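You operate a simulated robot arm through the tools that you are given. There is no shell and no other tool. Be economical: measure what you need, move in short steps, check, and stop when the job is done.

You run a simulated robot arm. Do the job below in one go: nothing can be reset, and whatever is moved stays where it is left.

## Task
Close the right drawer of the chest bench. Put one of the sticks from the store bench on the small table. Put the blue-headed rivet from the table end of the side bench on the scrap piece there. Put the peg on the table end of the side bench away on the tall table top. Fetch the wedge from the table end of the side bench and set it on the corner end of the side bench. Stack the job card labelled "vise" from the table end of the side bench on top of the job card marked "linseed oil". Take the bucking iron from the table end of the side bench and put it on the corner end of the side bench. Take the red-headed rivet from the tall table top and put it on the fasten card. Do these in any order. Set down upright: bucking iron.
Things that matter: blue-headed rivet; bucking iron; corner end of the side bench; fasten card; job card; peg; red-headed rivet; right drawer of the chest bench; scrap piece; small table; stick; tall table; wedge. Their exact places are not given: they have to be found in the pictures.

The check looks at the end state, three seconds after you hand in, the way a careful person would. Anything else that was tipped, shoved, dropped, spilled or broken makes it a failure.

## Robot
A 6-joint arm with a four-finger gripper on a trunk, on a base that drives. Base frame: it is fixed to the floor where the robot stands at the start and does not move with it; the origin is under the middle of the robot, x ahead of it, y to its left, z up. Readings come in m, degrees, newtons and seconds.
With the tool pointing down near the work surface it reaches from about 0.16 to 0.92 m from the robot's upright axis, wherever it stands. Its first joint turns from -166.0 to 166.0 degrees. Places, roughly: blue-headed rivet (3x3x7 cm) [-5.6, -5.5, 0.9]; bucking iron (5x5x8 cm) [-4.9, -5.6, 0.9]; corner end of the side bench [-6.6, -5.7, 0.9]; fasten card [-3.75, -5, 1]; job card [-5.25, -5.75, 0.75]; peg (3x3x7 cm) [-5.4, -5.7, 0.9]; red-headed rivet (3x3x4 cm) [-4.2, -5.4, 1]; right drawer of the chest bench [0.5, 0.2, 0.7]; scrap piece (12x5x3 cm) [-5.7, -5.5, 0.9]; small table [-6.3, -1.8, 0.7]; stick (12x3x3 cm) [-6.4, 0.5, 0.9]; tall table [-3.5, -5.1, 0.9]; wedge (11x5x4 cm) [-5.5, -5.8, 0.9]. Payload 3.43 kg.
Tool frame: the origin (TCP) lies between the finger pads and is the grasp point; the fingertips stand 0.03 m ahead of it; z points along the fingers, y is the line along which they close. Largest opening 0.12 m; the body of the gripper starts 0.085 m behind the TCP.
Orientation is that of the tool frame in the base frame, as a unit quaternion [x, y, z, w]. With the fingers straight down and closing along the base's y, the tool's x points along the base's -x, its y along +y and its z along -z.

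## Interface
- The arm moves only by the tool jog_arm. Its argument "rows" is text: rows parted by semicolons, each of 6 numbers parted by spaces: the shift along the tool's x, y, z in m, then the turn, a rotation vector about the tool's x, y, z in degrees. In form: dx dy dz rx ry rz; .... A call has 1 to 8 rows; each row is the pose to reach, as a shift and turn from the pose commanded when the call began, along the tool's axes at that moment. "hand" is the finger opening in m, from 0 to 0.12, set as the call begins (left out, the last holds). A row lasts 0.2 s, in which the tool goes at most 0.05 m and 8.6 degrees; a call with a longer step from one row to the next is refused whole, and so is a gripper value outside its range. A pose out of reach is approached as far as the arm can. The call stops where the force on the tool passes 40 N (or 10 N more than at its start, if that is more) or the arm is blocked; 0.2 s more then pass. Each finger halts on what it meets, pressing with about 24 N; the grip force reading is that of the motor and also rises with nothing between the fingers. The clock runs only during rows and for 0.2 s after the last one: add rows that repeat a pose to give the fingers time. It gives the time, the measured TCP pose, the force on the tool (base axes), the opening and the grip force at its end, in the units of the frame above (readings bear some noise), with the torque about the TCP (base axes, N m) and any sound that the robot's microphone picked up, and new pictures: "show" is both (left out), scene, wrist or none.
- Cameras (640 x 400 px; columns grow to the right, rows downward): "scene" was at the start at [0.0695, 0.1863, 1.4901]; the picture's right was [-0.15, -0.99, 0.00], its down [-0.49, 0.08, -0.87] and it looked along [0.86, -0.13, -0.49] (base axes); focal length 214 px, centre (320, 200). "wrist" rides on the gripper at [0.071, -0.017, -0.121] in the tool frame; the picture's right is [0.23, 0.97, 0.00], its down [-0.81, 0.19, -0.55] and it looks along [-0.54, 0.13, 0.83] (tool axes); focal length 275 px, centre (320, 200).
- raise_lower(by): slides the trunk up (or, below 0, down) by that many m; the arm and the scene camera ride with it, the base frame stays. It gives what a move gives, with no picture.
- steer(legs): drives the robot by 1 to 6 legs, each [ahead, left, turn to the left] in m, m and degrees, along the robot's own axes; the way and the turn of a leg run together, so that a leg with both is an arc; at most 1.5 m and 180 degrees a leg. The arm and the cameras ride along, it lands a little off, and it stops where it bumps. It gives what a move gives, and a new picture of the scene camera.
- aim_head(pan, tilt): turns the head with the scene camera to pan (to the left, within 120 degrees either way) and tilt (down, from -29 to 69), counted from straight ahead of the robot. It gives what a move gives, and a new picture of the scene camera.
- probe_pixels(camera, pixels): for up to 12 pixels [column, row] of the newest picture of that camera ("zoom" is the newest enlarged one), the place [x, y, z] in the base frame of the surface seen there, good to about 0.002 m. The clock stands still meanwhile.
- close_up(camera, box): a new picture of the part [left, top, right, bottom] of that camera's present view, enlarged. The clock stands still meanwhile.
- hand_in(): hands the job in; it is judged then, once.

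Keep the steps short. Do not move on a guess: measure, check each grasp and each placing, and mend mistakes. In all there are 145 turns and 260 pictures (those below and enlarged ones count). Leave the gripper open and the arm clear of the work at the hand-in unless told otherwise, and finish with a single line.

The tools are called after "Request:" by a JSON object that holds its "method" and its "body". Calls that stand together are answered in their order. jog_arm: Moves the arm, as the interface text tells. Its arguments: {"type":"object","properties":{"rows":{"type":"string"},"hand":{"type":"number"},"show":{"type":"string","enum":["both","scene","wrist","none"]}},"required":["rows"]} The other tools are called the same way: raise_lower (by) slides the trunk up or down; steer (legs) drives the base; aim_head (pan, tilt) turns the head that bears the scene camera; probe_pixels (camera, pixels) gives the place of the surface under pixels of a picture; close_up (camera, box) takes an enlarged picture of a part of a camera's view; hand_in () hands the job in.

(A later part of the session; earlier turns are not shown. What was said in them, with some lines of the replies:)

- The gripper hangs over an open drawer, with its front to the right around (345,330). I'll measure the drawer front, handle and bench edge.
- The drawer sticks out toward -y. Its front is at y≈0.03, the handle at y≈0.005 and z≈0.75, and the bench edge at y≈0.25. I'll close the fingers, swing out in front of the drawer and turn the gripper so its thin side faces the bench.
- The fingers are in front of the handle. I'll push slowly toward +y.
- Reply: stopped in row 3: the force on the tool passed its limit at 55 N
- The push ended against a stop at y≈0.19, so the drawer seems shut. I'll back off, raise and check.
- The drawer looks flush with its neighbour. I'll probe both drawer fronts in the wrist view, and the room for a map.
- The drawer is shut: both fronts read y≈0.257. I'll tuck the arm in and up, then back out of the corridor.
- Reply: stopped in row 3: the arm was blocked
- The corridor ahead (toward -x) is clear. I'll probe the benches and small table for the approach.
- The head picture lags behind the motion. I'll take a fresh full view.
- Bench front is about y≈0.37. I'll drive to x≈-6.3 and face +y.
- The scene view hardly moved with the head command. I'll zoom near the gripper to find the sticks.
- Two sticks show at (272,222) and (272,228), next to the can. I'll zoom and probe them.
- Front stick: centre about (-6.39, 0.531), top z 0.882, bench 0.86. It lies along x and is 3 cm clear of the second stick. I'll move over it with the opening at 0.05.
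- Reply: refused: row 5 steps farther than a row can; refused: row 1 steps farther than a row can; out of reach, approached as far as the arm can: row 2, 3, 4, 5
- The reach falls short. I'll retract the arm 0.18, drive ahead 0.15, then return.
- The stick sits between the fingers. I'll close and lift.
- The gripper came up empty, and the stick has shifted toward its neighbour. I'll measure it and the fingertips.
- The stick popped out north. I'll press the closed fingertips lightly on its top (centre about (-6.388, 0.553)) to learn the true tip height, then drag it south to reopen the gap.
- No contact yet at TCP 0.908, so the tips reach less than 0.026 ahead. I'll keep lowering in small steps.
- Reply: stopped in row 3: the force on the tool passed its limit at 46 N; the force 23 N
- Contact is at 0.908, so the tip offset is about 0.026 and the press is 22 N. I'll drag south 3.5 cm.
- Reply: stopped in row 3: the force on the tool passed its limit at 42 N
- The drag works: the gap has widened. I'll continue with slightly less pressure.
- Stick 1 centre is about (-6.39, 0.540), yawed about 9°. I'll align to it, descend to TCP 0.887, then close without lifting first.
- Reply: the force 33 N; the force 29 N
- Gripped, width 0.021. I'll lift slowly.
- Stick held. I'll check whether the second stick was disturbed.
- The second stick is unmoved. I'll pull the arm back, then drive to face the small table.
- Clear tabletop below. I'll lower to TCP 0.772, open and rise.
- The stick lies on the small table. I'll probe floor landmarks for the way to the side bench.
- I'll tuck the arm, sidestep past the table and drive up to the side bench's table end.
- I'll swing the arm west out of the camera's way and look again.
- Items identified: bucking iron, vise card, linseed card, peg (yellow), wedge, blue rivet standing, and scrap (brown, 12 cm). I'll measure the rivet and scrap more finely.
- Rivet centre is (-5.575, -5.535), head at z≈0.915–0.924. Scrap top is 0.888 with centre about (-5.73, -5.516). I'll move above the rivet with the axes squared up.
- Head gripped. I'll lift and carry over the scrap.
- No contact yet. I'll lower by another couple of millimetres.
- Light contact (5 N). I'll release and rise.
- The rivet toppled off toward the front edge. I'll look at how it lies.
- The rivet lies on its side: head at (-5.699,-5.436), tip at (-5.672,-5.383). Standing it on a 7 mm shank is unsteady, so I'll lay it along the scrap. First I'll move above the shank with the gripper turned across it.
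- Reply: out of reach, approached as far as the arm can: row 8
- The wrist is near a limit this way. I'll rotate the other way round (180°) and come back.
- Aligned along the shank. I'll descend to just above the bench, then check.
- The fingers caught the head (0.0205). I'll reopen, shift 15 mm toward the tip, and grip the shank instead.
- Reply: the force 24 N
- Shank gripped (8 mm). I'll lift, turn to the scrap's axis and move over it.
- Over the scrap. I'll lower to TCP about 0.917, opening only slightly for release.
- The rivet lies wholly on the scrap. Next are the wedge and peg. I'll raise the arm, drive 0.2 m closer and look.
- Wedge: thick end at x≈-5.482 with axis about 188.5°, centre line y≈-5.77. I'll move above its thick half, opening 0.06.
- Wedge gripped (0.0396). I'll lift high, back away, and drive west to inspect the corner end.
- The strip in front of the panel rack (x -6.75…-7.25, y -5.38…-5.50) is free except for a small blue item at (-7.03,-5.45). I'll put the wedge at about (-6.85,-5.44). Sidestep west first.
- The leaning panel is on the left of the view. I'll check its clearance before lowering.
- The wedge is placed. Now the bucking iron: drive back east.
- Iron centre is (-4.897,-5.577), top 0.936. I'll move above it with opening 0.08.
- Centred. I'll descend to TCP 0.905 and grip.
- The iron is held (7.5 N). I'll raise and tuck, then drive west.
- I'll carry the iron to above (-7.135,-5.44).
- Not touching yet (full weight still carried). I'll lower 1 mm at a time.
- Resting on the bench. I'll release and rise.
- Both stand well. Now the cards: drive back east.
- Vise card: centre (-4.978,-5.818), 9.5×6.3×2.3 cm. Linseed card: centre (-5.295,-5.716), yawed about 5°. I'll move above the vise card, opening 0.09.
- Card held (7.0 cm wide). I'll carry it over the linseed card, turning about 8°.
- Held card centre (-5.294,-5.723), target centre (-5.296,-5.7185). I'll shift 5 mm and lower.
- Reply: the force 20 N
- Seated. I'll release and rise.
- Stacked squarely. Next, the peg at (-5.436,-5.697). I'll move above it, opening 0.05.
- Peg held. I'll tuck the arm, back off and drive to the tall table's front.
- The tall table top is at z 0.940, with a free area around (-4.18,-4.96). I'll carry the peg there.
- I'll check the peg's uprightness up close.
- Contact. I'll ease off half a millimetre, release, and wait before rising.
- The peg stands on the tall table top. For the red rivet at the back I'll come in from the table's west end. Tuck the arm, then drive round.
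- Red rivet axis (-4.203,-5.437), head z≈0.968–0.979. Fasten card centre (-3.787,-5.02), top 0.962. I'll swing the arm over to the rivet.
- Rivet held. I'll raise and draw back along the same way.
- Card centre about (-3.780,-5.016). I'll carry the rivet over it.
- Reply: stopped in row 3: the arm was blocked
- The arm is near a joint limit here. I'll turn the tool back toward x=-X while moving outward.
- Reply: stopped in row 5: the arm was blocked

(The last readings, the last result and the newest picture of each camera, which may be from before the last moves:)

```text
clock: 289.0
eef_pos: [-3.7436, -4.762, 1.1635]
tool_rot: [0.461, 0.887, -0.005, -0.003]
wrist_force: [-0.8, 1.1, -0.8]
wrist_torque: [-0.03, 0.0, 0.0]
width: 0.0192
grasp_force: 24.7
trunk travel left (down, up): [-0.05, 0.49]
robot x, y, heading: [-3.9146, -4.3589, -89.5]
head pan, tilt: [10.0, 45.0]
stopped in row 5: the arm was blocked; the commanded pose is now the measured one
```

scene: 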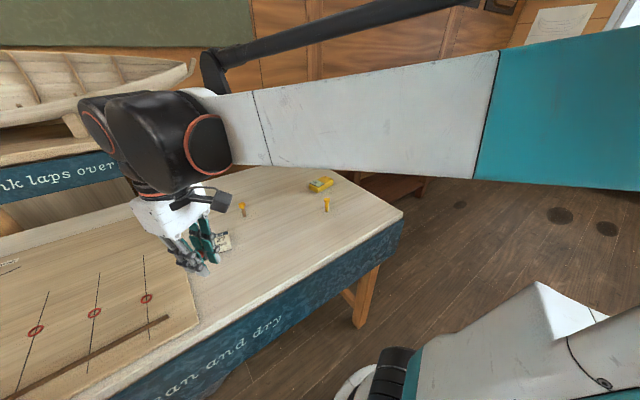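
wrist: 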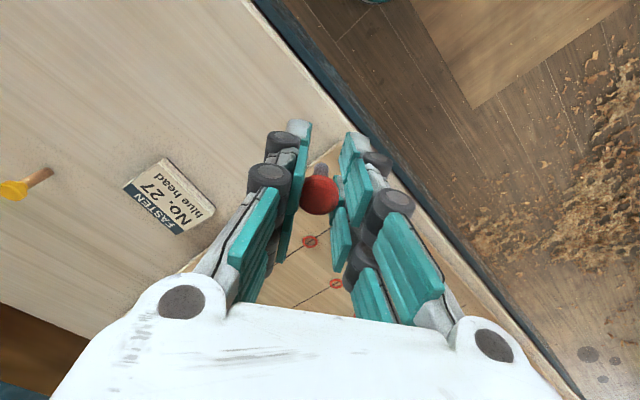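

Extension is blocked. I'll try straight up first.

Request:
{"method": "jog_arm", "body": {"rows": "0 0 -0.02 0 0 0; 0 0 -0.04 0 0 0; 0 0 -0.06 0 0 0; 0 0 -0.08 0 0 0", "show": "none"}}

Request:
{"method": "jog_arm", "body": {"rows": "-0.02 0 0 0 0 0; -0.04 0 0 0 0 0; -0.06 0 0 0 0 0", "show": "none"}}

Request:
{"method": "aim_head", "body": {"pan": -90, "tilt": 35}}

Request:
{"method": "jog_arm", "body": {"rows": "0 0 0 0 0 0; 0 0 0 0 0 0; 0 0 0 0 0 0; 0 0 0 0 0 0; 0 0 0 0 0 0; 0 0 0 0 0 0", "show": "scene"}}

```text
clock: 290.0
eef_pos: [-3.7447, -4.768, 1.2434]
tool_rot: [0.463, 0.886, -0.005, -0.004]
wrist_force: [0.0, 0.4, -0.3]
wrist_torque: [0.0, 0.0, 0.01]
width: 0.0194
grasp_force: 24.3
trunk travel left (down, up): [-0.05, 0.49]
robot x, y, heading: [-3.9135, -4.3587, -89.5]
head pan, tilt: [10.0, 45.0]
```

```text
clock: 291.0
eef_pos: [-3.7266, -4.7677, 1.2409]
tool_rot: [0.457, 0.889, -0.005, -0.003]
wrist_force: [-0.1, 1.1, 0.0]
wrist_torque: [-0.06, -0.03, -0.02]
width: 0.0193
grasp_force: 24.3
trunk travel left (down, up): [-0.05, 0.49]
robot x, y, heading: [-3.9091, -4.3591, -89.5]
head pan, tilt: [10.0, 45.0]
stopped in row 3: the arm was blocked; the commanded pose is now the measured one
```

```text
clock: 292.8
eef_pos: [-3.7274, -4.7709, 1.2406]
tool_rot: [0.461, 0.888, -0.005, -0.004]
wrist_force: [-0.1, -0.5, 0.3]
wrist_torque: [-0.02, -0.02, -0.02]
width: 0.0194
grasp_force: 24.1
trunk travel left (down, up): [-0.05, 0.49]
robot x, y, heading: [-3.9153, -4.3595, -89.5]
head pan, tilt: [-90.0, 35.0]
```

scene: 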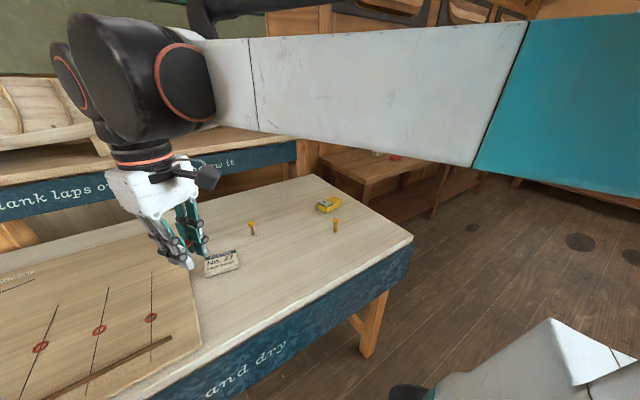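

```text
clock: 294.1
eef_pos: [-3.7269, -4.7718, 1.2398]
tool_rot: [0.46, 0.888, -0.005, -0.004]
wrist_force: [0.1, 0.2, -0.2]
wrist_torque: [-0.03, -0.01, 0.01]
width: 0.0196
grasp_force: 24.0
trunk travel left (down, up): [-0.05, 0.49]
robot x, y, heading: [-3.9127, -4.3598, -89.5]
head pan, tilt: [-90.0, 35.0]
```

scene: 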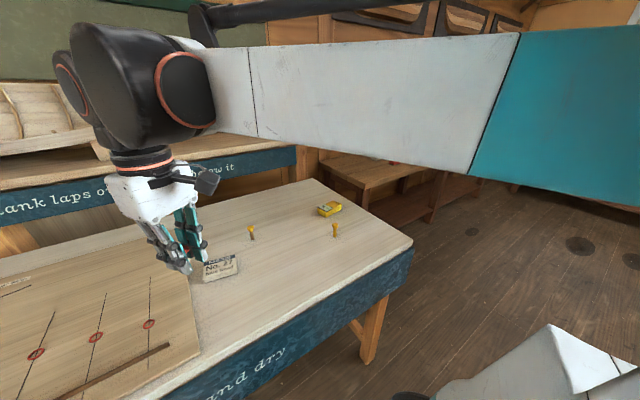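

The arm seems to be pressing against the head mast. I'll move the tool toward the robot's right side, away from the head.

Request:
{"method": "jog_arm", "body": {"rows": "0.023 -0.033 0 0 0 0; 0.046 -0.065 0 0 0 0; 0.069 -0.098 0 0 0 0; 0.092 -0.131 0 0 0 0; 0.115 -0.163 0 0 0 0; 0.138 -0.196 0 0 0 0", "show": "scene"}}

```text
clock: 295.6
eef_pos: [-3.9209, -4.7243, 1.2254]
tool_rot: [0.413, 0.911, -0.005, -0.003]
wrist_force: [-0.8, -0.3, -0.6]
wrist_torque: [-0.01, -0.02, 0.0]
width: 0.0195
grasp_force: 24.4
trunk travel left (down, up): [-0.05, 0.49]
robot x, y, heading: [-3.9144, -4.3622, -89.5]
head pan, tilt: [-90.0, 35.0]
stopped in row 6: the arm was blocked; the commanded pose is now the measured one
```

scene: 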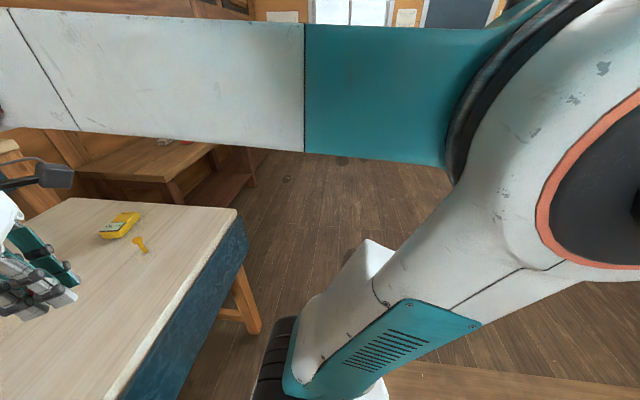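

The head is pushing against the arm. I'll swing the head away to the left and retry.

Request:
{"method": "aim_head", "body": {"pan": 40, "tilt": 50}}

Request:
{"method": "jog_arm", "body": {"rows": "-0.02 -0.02 0 0 0 0; -0.04 -0.04 0 0 0 0; -0.06 -0.06 0 0 0 0; -0.08 -0.08 0 0 0 0; -0.1 -0.1 0 0 0 0", "show": "both"}}

```text
clock: 297.7
eef_pos: [-3.9211, -4.7233, 1.2247]
tool_rot: [0.412, 0.911, -0.005, -0.004]
wrist_force: [0.5, 1.1, -0.5]
wrist_torque: [0.0, -0.02, 0.03]
width: 0.0192
grasp_force: 24.0
trunk travel left (down, up): [-0.05, 0.49]
robot x, y, heading: [-3.9131, -4.3573, -89.4]
head pan, tilt: [40.0, 50.0]
```

scene: 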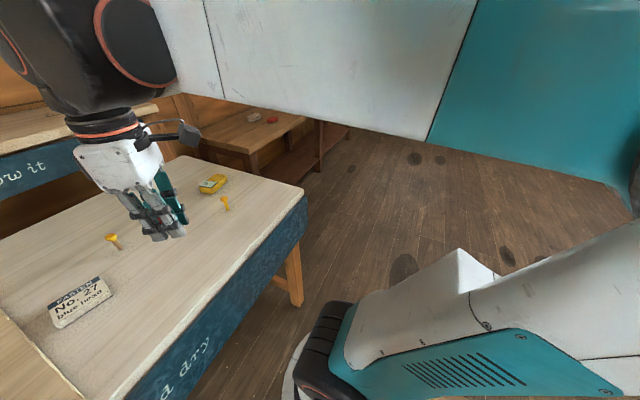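

```text
clock: 298.6
eef_pos: [-3.8527, -4.777, 1.2235]
tool_rot: [0.327, 0.945, -0.006, -0.001]
wrist_force: [-1.4, 2.0, 0.0]
wrist_torque: [-0.15, 0.0, 0.0]
width: 0.0193
grasp_force: 24.5
trunk travel left (down, up): [-0.05, 0.49]
robot x, y, heading: [-3.9112, -4.3603, -89.6]
head pan, tilt: [40.0, 50.0]
stopped in row 4: the arm was blocked; the commanded pose is now the measured one
```

scene: 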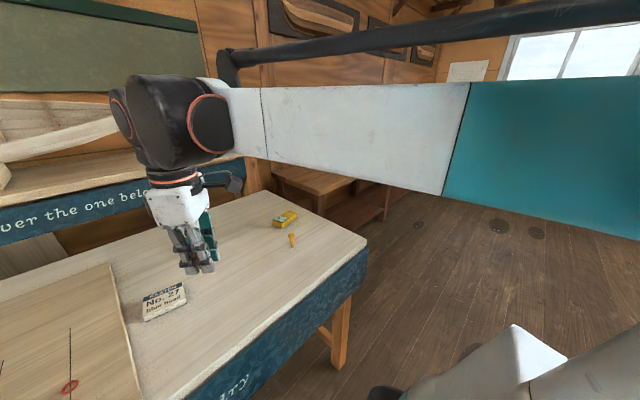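
wrist: 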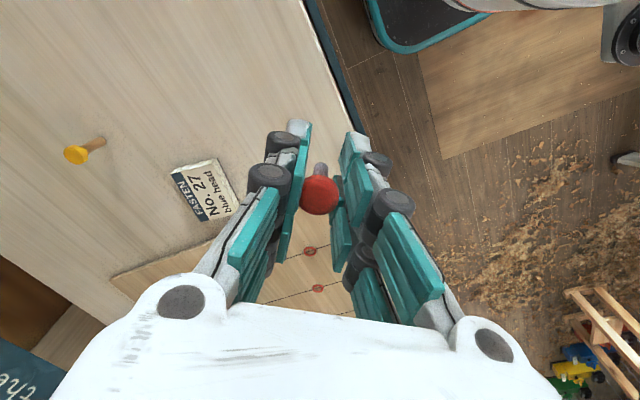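

The head and forearm are wedged. The view direction is about pan -59, so I'll command the head to that angle to stop it pushing, then extend the arm.

Request:
{"method": "aim_head", "body": {"pan": -58, "tilt": 38}}

Request:
{"method": "jog_arm", "body": {"rows": "-0.01 -0.02 0 0 0 0; -0.02 -0.04 0 0 0 0; -0.03 -0.06 0 0 0 0; -0.04 -0.08 0 0 0 0; -0.05 -0.1 0 0 0 0; -0.06 -0.12 0 0 0 0", "show": "scene"}}

```text
clock: 300.3
eef_pos: [-3.8551, -4.7806, 1.2221]
tool_rot: [0.33, 0.944, -0.006, -0.003]
wrist_force: [0.1, -0.2, -0.7]
wrist_torque: [0.01, 0.02, -0.01]
width: 0.0193
grasp_force: 23.9
trunk travel left (down, up): [-0.05, 0.49]
robot x, y, heading: [-3.9152, -4.362, -89.7]
head pan, tilt: [-58.0, 38.0]
```

scene: 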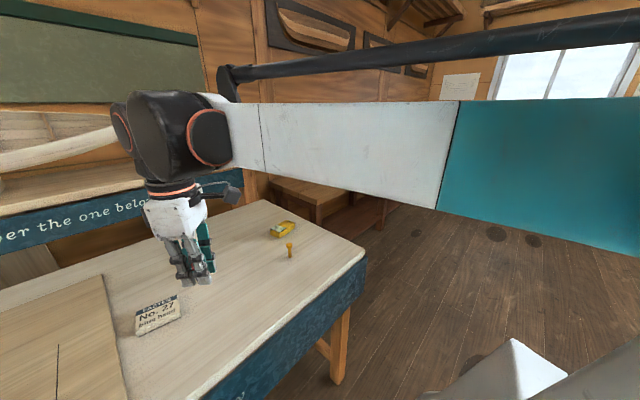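

```text
clock: 301.7
eef_pos: [-3.8849, -4.9168, 1.2252]
tool_rot: [0.334, 0.943, -0.005, -0.002]
wrist_force: [-0.5, 0.1, 0.0]
wrist_torque: [0.03, -0.03, -0.01]
width: 0.0194
grasp_force: 24.3
trunk travel left (down, up): [-0.05, 0.49]
robot x, y, heading: [-3.9142, -4.3553, -89.5]
head pan, tilt: [-58.0, 38.0]
```

scene: 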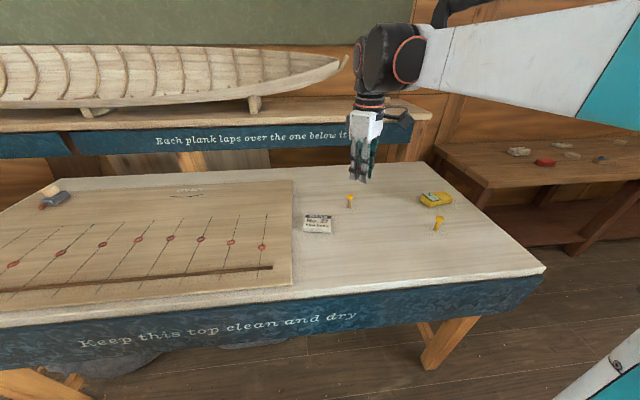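

Freed. I'll carry the rivet to above the card.

Request:
{"method": "jog_arm", "body": {"rows": "-0.036 -0.0027 0 0 0 0; -0.072 -0.0055 0.02 0 0 0; -0.108 -0.0082 0.05 0 0 0; -0.144 -0.0109 0.08 0 0 0; -0.144 -0.0109 0.12 0 0 0; -0.144 -0.0109 0.16 0 0 0; -0.144 -0.0109 0.195 0 0 0; -0.144 -0.0109 0.195 0 0 0"}}

Request:
{"method": "close_up", "body": {"camera": "scene", "box": [270, 160, 370, 250]}}

```text
clock: 303.5
eef_pos: [-3.7825, -5.0174, 1.029]
tool_rot: [0.334, 0.943, -0.005, -0.002]
wrist_force: [0.9, -0.5, -0.8]
wrist_torque: [0.02, 0.02, -0.05]
width: 0.0192
grasp_force: 24.2
trunk travel left (down, up): [-0.05, 0.49]
robot x, y, heading: [-3.9123, -4.3614, -89.6]
head pan, tilt: [-58.0, 38.0]
```

scene: 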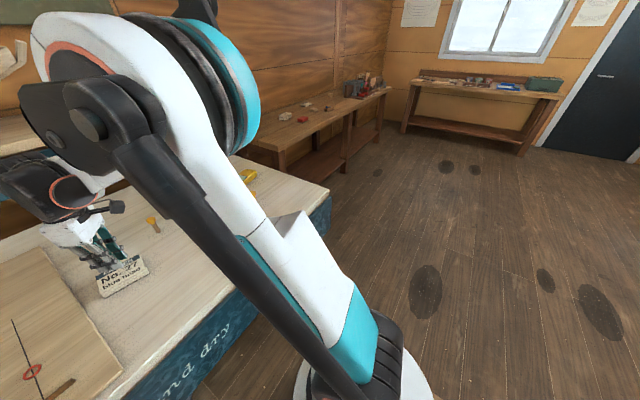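
wrist: 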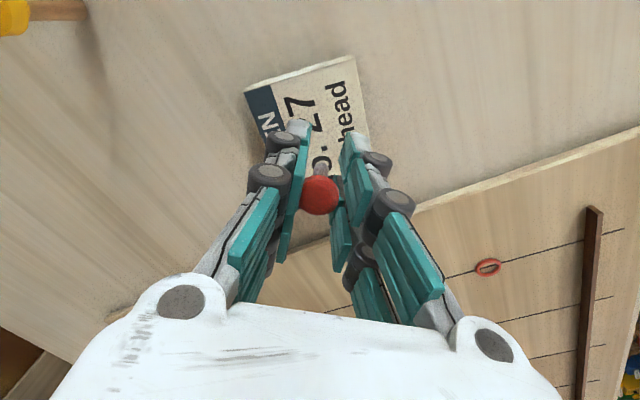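

```text
4.44 times, centred on (320, 205) of scene
```

zoom: 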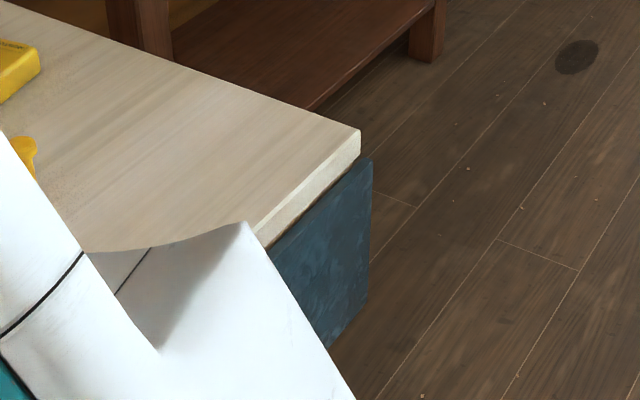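

Request:
{"method": "probe_pixels", "body": {"camera": "wrist", "pixels": [[248, 95], [350, 62], [366, 140], [270, 145], [310, 110], [340, 175]]}}

```text
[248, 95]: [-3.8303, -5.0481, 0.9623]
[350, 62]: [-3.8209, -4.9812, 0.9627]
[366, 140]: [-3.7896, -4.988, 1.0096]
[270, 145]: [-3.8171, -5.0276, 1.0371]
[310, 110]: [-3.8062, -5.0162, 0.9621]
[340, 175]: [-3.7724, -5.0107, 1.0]
```

Within 1 cm of the card centre. I'll lower to contact.

Request:
{"method": "jog_arm", "body": {"rows": "0 0 0.015 0 0 0; 0 0 0.026 0 0 0; 0 0 0.03 0 0 0; 0 0 0.031 0 0 0; 0 0 0.031 0 0 0", "show": "none"}}

Request:
{"method": "jog_arm", "body": {"rows": "0 0 0.001 0 0 0; 0 0 0.001 0 0 0", "show": "none"}}

```text
clock: 304.7
eef_pos: [-3.7834, -5.0174, 0.9987]
tool_rot: [0.334, 0.943, -0.005, -0.003]
wrist_force: [0.1, 0.6, 0.0]
wrist_torque: [-0.03, 0.03, -0.05]
width: 0.0193
grasp_force: 24.0
trunk travel left (down, up): [-0.05, 0.49]
robot x, y, heading: [-3.9155, -4.361, -89.4]
head pan, tilt: [-58.0, 38.0]
```

```text
clock: 305.3
eef_pos: [-3.7837, -5.0186, 0.9974]
tool_rot: [0.334, 0.942, -0.005, -0.002]
wrist_force: [-0.1, 0.2, -0.8]
wrist_torque: [0.01, -0.01, -0.04]
width: 0.0195
grasp_force: 24.1
trunk travel left (down, up): [-0.05, 0.49]
robot x, y, heading: [-3.9115, -4.3604, -89.6]
head pan, tilt: [-58.0, 38.0]
```

Request:
{"method": "jog_arm", "body": {"rows": "0 0 0.001 0 0 0; 0 0 0.001 0 0 0", "show": "none"}}

Request:
{"method": "jog_arm", "body": {"rows": "0 0 0.0007 0 0 0; 0 0 0.0007 0 0 0", "show": "none"}}

```text
clock: 305.9
eef_pos: [-3.7836, -5.0182, 0.9962]
tool_rot: [0.334, 0.943, -0.006, -0.002]
wrist_force: [-0.2, 0.2, -0.6]
wrist_torque: [-0.02, 0.02, 0.02]
width: 0.0194
grasp_force: 23.6
trunk travel left (down, up): [-0.05, 0.49]
robot x, y, heading: [-3.9126, -4.3581, -89.5]
head pan, tilt: [-58.0, 38.0]
```

```text
clock: 306.5
eef_pos: [-3.7818, -5.0183, 0.9967]
tool_rot: [0.334, 0.943, -0.005, -0.003]
wrist_force: [0.2, -0.3, -1.2]
wrist_torque: [-0.02, 0.02, 0.01]
width: 0.0192
grasp_force: 24.2
trunk travel left (down, up): [-0.05, 0.49]
robot x, y, heading: [-3.9125, -4.3574, -89.7]
head pan, tilt: [-58.0, 38.0]
```

Request:
{"method": "jog_arm", "body": {"rows": "0 0 0.0007 0 0 0; 0 0 0.0007 0 0 0", "show": "none"}}

Request:
{"method": "jog_arm", "body": {"rows": "0 0 0.0007 0 0 0; 0 0 0.0007 0 0 0", "show": "wrist"}}

```text
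clock: 307.1
eef_pos: [-3.7826, -5.0194, 0.9953]
tool_rot: [0.335, 0.942, -0.005, -0.003]
wrist_force: [0.4, -0.7, -0.2]
wrist_torque: [0.01, -0.02, 0.0]
width: 0.0194
grasp_force: 23.8
trunk travel left (down, up): [-0.05, 0.49]
robot x, y, heading: [-3.9135, -4.3559, -89.6]
head pan, tilt: [-58.0, 38.0]
```

```text
clock: 307.7
eef_pos: [-3.7837, -5.0205, 0.9951]
tool_rot: [0.333, 0.943, -0.006, -0.003]
wrist_force: [0.0, -0.1, 0.5]
wrist_torque: [0.01, 0.0, -0.02]
width: 0.0195
grasp_force: 23.9
trunk travel left (down, up): [-0.05, 0.49]
robot x, y, heading: [-3.914, -4.3606, -89.4]
head pan, tilt: [-58.0, 38.0]
```

wrist: 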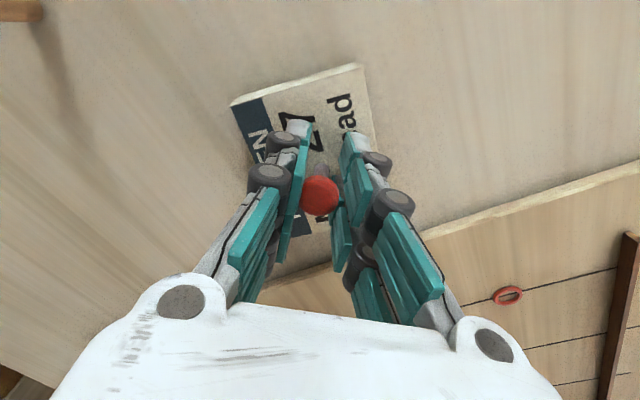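

Request:
{"method": "jog_arm", "body": {"rows": "0 0 0.0007 0 0 0; 0 0 0.0007 0 0 0", "show": "none"}}

Request:
{"method": "jog_arm", "body": {"rows": "0 0 0.0007 0 0 0; 0 0 0.0007 0 0 0", "show": "none"}}

```text
clock: 308.3
eef_pos: [-3.7818, -5.019, 0.9944]
tool_rot: [0.334, 0.942, -0.006, -0.003]
wrist_force: [-2.0, -0.8, 3.8]
wrist_torque: [-0.1, 0.03, 0.04]
width: 0.0204
grasp_force: 23.9
trunk travel left (down, up): [-0.05, 0.49]
robot x, y, heading: [-3.9115, -4.3587, -89.5]
head pan, tilt: [-58.0, 38.0]
```

```text
clock: 308.9
eef_pos: [-3.7828, -5.0184, 0.9931]
tool_rot: [0.333, 0.943, -0.005, -0.002]
wrist_force: [-1.3, -3.7, 10.4]
wrist_torque: [-0.11, -0.01, 0.03]
width: 0.0202
grasp_force: 23.8
trunk travel left (down, up): [-0.05, 0.49]
robot x, y, heading: [-3.9146, -4.3586, -89.7]
head pan, tilt: [-58.0, 38.0]
```

Contact. I'll ease back 1 mm and release.

Request:
{"method": "jog_arm", "body": {"rows": "0 0 -0.001 0 0 0; 0 0 -0.001 0 0 0", "show": "none"}}

Request:
{"method": "jog_arm", "body": {"rows": "0 0 0 0 0 0; 0 0 0 0 0 0; 0 0 0 0 0 0; 0 0 -0.02 0 0 0; 0 0 -0.06 0 0 0; 0 0 -0.1 0 0 0; 0 0 -0.14 0 0 0", "hand": 0.05, "show": "wrist"}}

```text
clock: 309.5
eef_pos: [-3.7819, -5.0191, 0.9939]
tool_rot: [0.333, 0.943, -0.004, -0.003]
wrist_force: [-0.4, -0.4, 0.2]
wrist_torque: [-0.01, -0.02, 0.0]
width: 0.02
grasp_force: 24.0
trunk travel left (down, up): [-0.05, 0.49]
robot x, y, heading: [-3.9133, -4.3583, -89.2]
head pan, tilt: [-58.0, 38.0]
```

```text
clock: 311.1
eef_pos: [-3.7815, -5.0171, 1.1341]
tool_rot: [0.334, 0.943, -0.005, -0.003]
wrist_force: [0.1, 0.2, -0.4]
wrist_torque: [0.03, 0.01, 0.01]
width: 0.0503
grasp_force: 0.0
trunk travel left (down, up): [-0.05, 0.49]
robot x, y, heading: [-3.9117, -4.3601, -89.2]
head pan, tilt: [-58.0, 38.0]
```

wrist: 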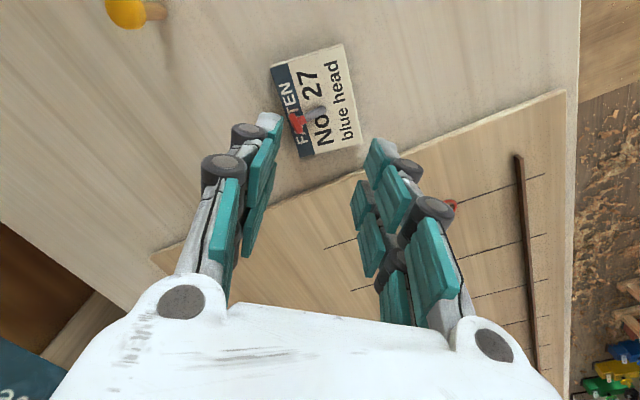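

Request:
{"method": "close_up", "body": {"camera": "wrist", "box": [250, 30, 390, 170]}}

Request:
{"method": "probe_pixels", "body": {"camera": "zoom", "pixels": [[185, 210], [180, 240], [215, 215], [195, 190], [200, 225], [230, 215]]}}

```text
2.86 times, centred on (320, 100) of wrist
```

zoom: 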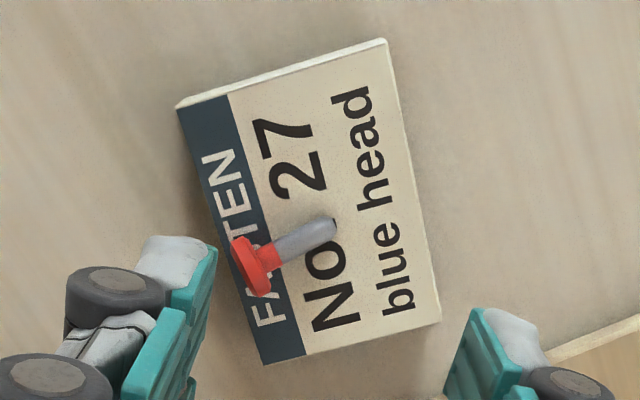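

```text
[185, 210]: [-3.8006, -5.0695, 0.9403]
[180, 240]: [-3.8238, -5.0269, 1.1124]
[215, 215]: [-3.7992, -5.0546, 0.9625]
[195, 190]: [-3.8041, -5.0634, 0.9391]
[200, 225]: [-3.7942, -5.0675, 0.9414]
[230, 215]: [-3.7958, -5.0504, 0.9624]
```

The red rivet lies down but wholly on the card. I'll check its margin and that it is settled after some time passes.

Request:
{"method": "jog_arm", "body": {"rows": "0 0 -0.03 0 0 0; 0 0 -0.06 0 0 0; 0 0 -0.06 0 0 0; 0 0 -0.06 0 0 0; 0 0 -0.06 0 0 0", "hand": 0.1, "show": "none"}}

Request:
{"method": "close_up", "body": {"camera": "wrist", "box": [260, 0, 380, 120]}}

```text
clock: 312.3
eef_pos: [-3.7822, -5.0159, 1.1935]
tool_rot: [0.333, 0.943, -0.006, -0.003]
wrist_force: [0.8, 0.4, -0.3]
wrist_torque: [-0.03, -0.01, 0.01]
width: 0.0999
grasp_force: 0.0
trunk travel left (down, up): [-0.05, 0.49]
robot x, y, heading: [-3.9085, -4.361, -89.6]
head pan, tilt: [-58.0, 38.0]
```

```text
3.33 times, centred on (320, 60) of wrist
```

zoom: 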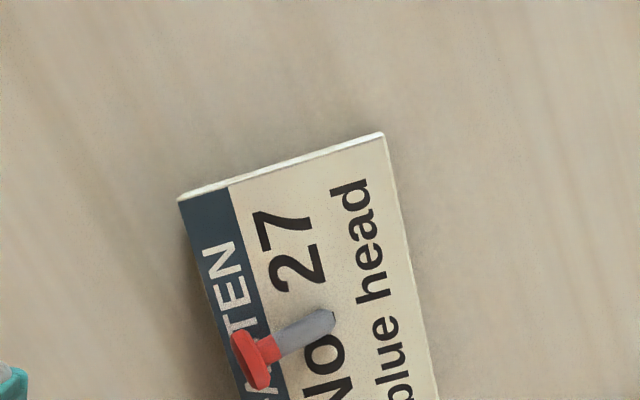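

It rests stably on the card. I'll draw the arm back clear and take a last look at the blue rivet and the other items.

Request:
{"method": "jog_arm", "body": {"rows": "0.03 0.015 -0.02 0 0 0; 0.06 0.03 -0.03 0 0 0; 0.09 0.045 -0.04 0 0 0; 0.11 0.055 -0.05 0 0 0; 0.11 0.055 -0.05 0 0 0", "show": "scene"}}

Request:
{"method": "close_up", "body": {"camera": "scene", "box": [240, 60, 420, 180]}}

```text
clock: 313.5
eef_pos: [-3.8321, -4.9041, 1.2451]
tool_rot: [0.334, 0.943, -0.005, -0.002]
wrist_force: [0.4, -0.4, 0.2]
wrist_torque: [-0.07, -0.03, -0.02]
width: 0.1
grasp_force: 0.2
trunk travel left (down, up): [-0.05, 0.49]
robot x, y, heading: [-3.9127, -4.3559, -89.6]
head pan, tilt: [-58.0, 38.0]
```

scene: 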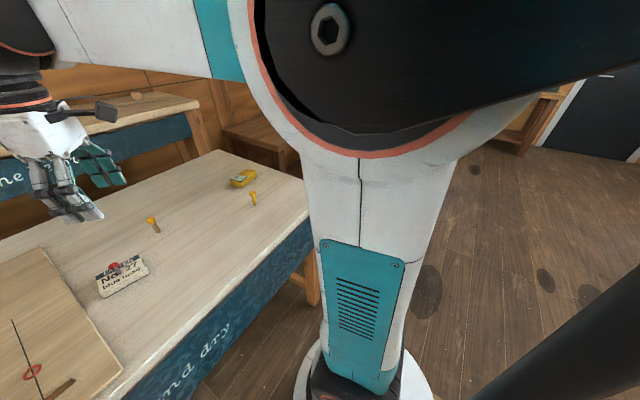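

```text
3.33 times, centred on (330, 120) of scene
```

zoom: 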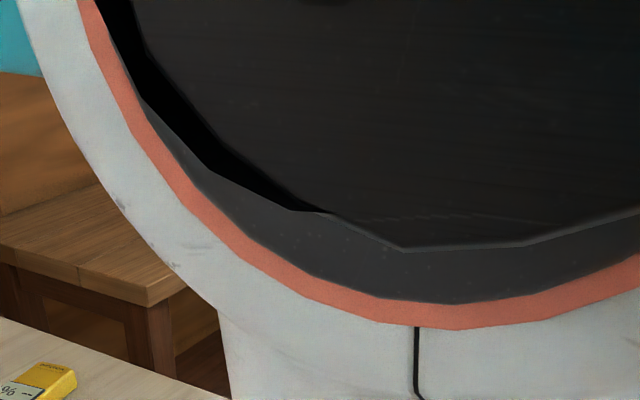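

Request:
{"method": "close_up", "body": {"camera": "scene", "box": [90, 245, 160, 305]}}

```text
6.67 times, centred on (125, 275) of scene
```

zoom: 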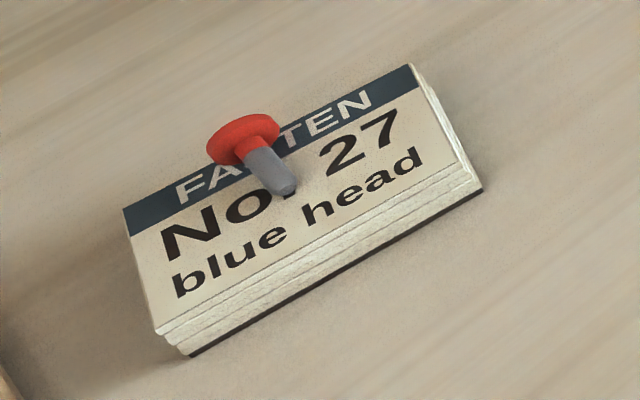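

The rivet rests on the card, and everything else is where it should be. I'll hand in.

Request:
{"method": "hand_in", "body": {}}

```text
The job is handed in.
```

All eight tasks are done and handed in; both rivets ended up lying on their sides (the blue one fell off the scrap once and was re-laid), the red one close to the card's edge, and I moved the stick about on the store bench before I got hold of it.
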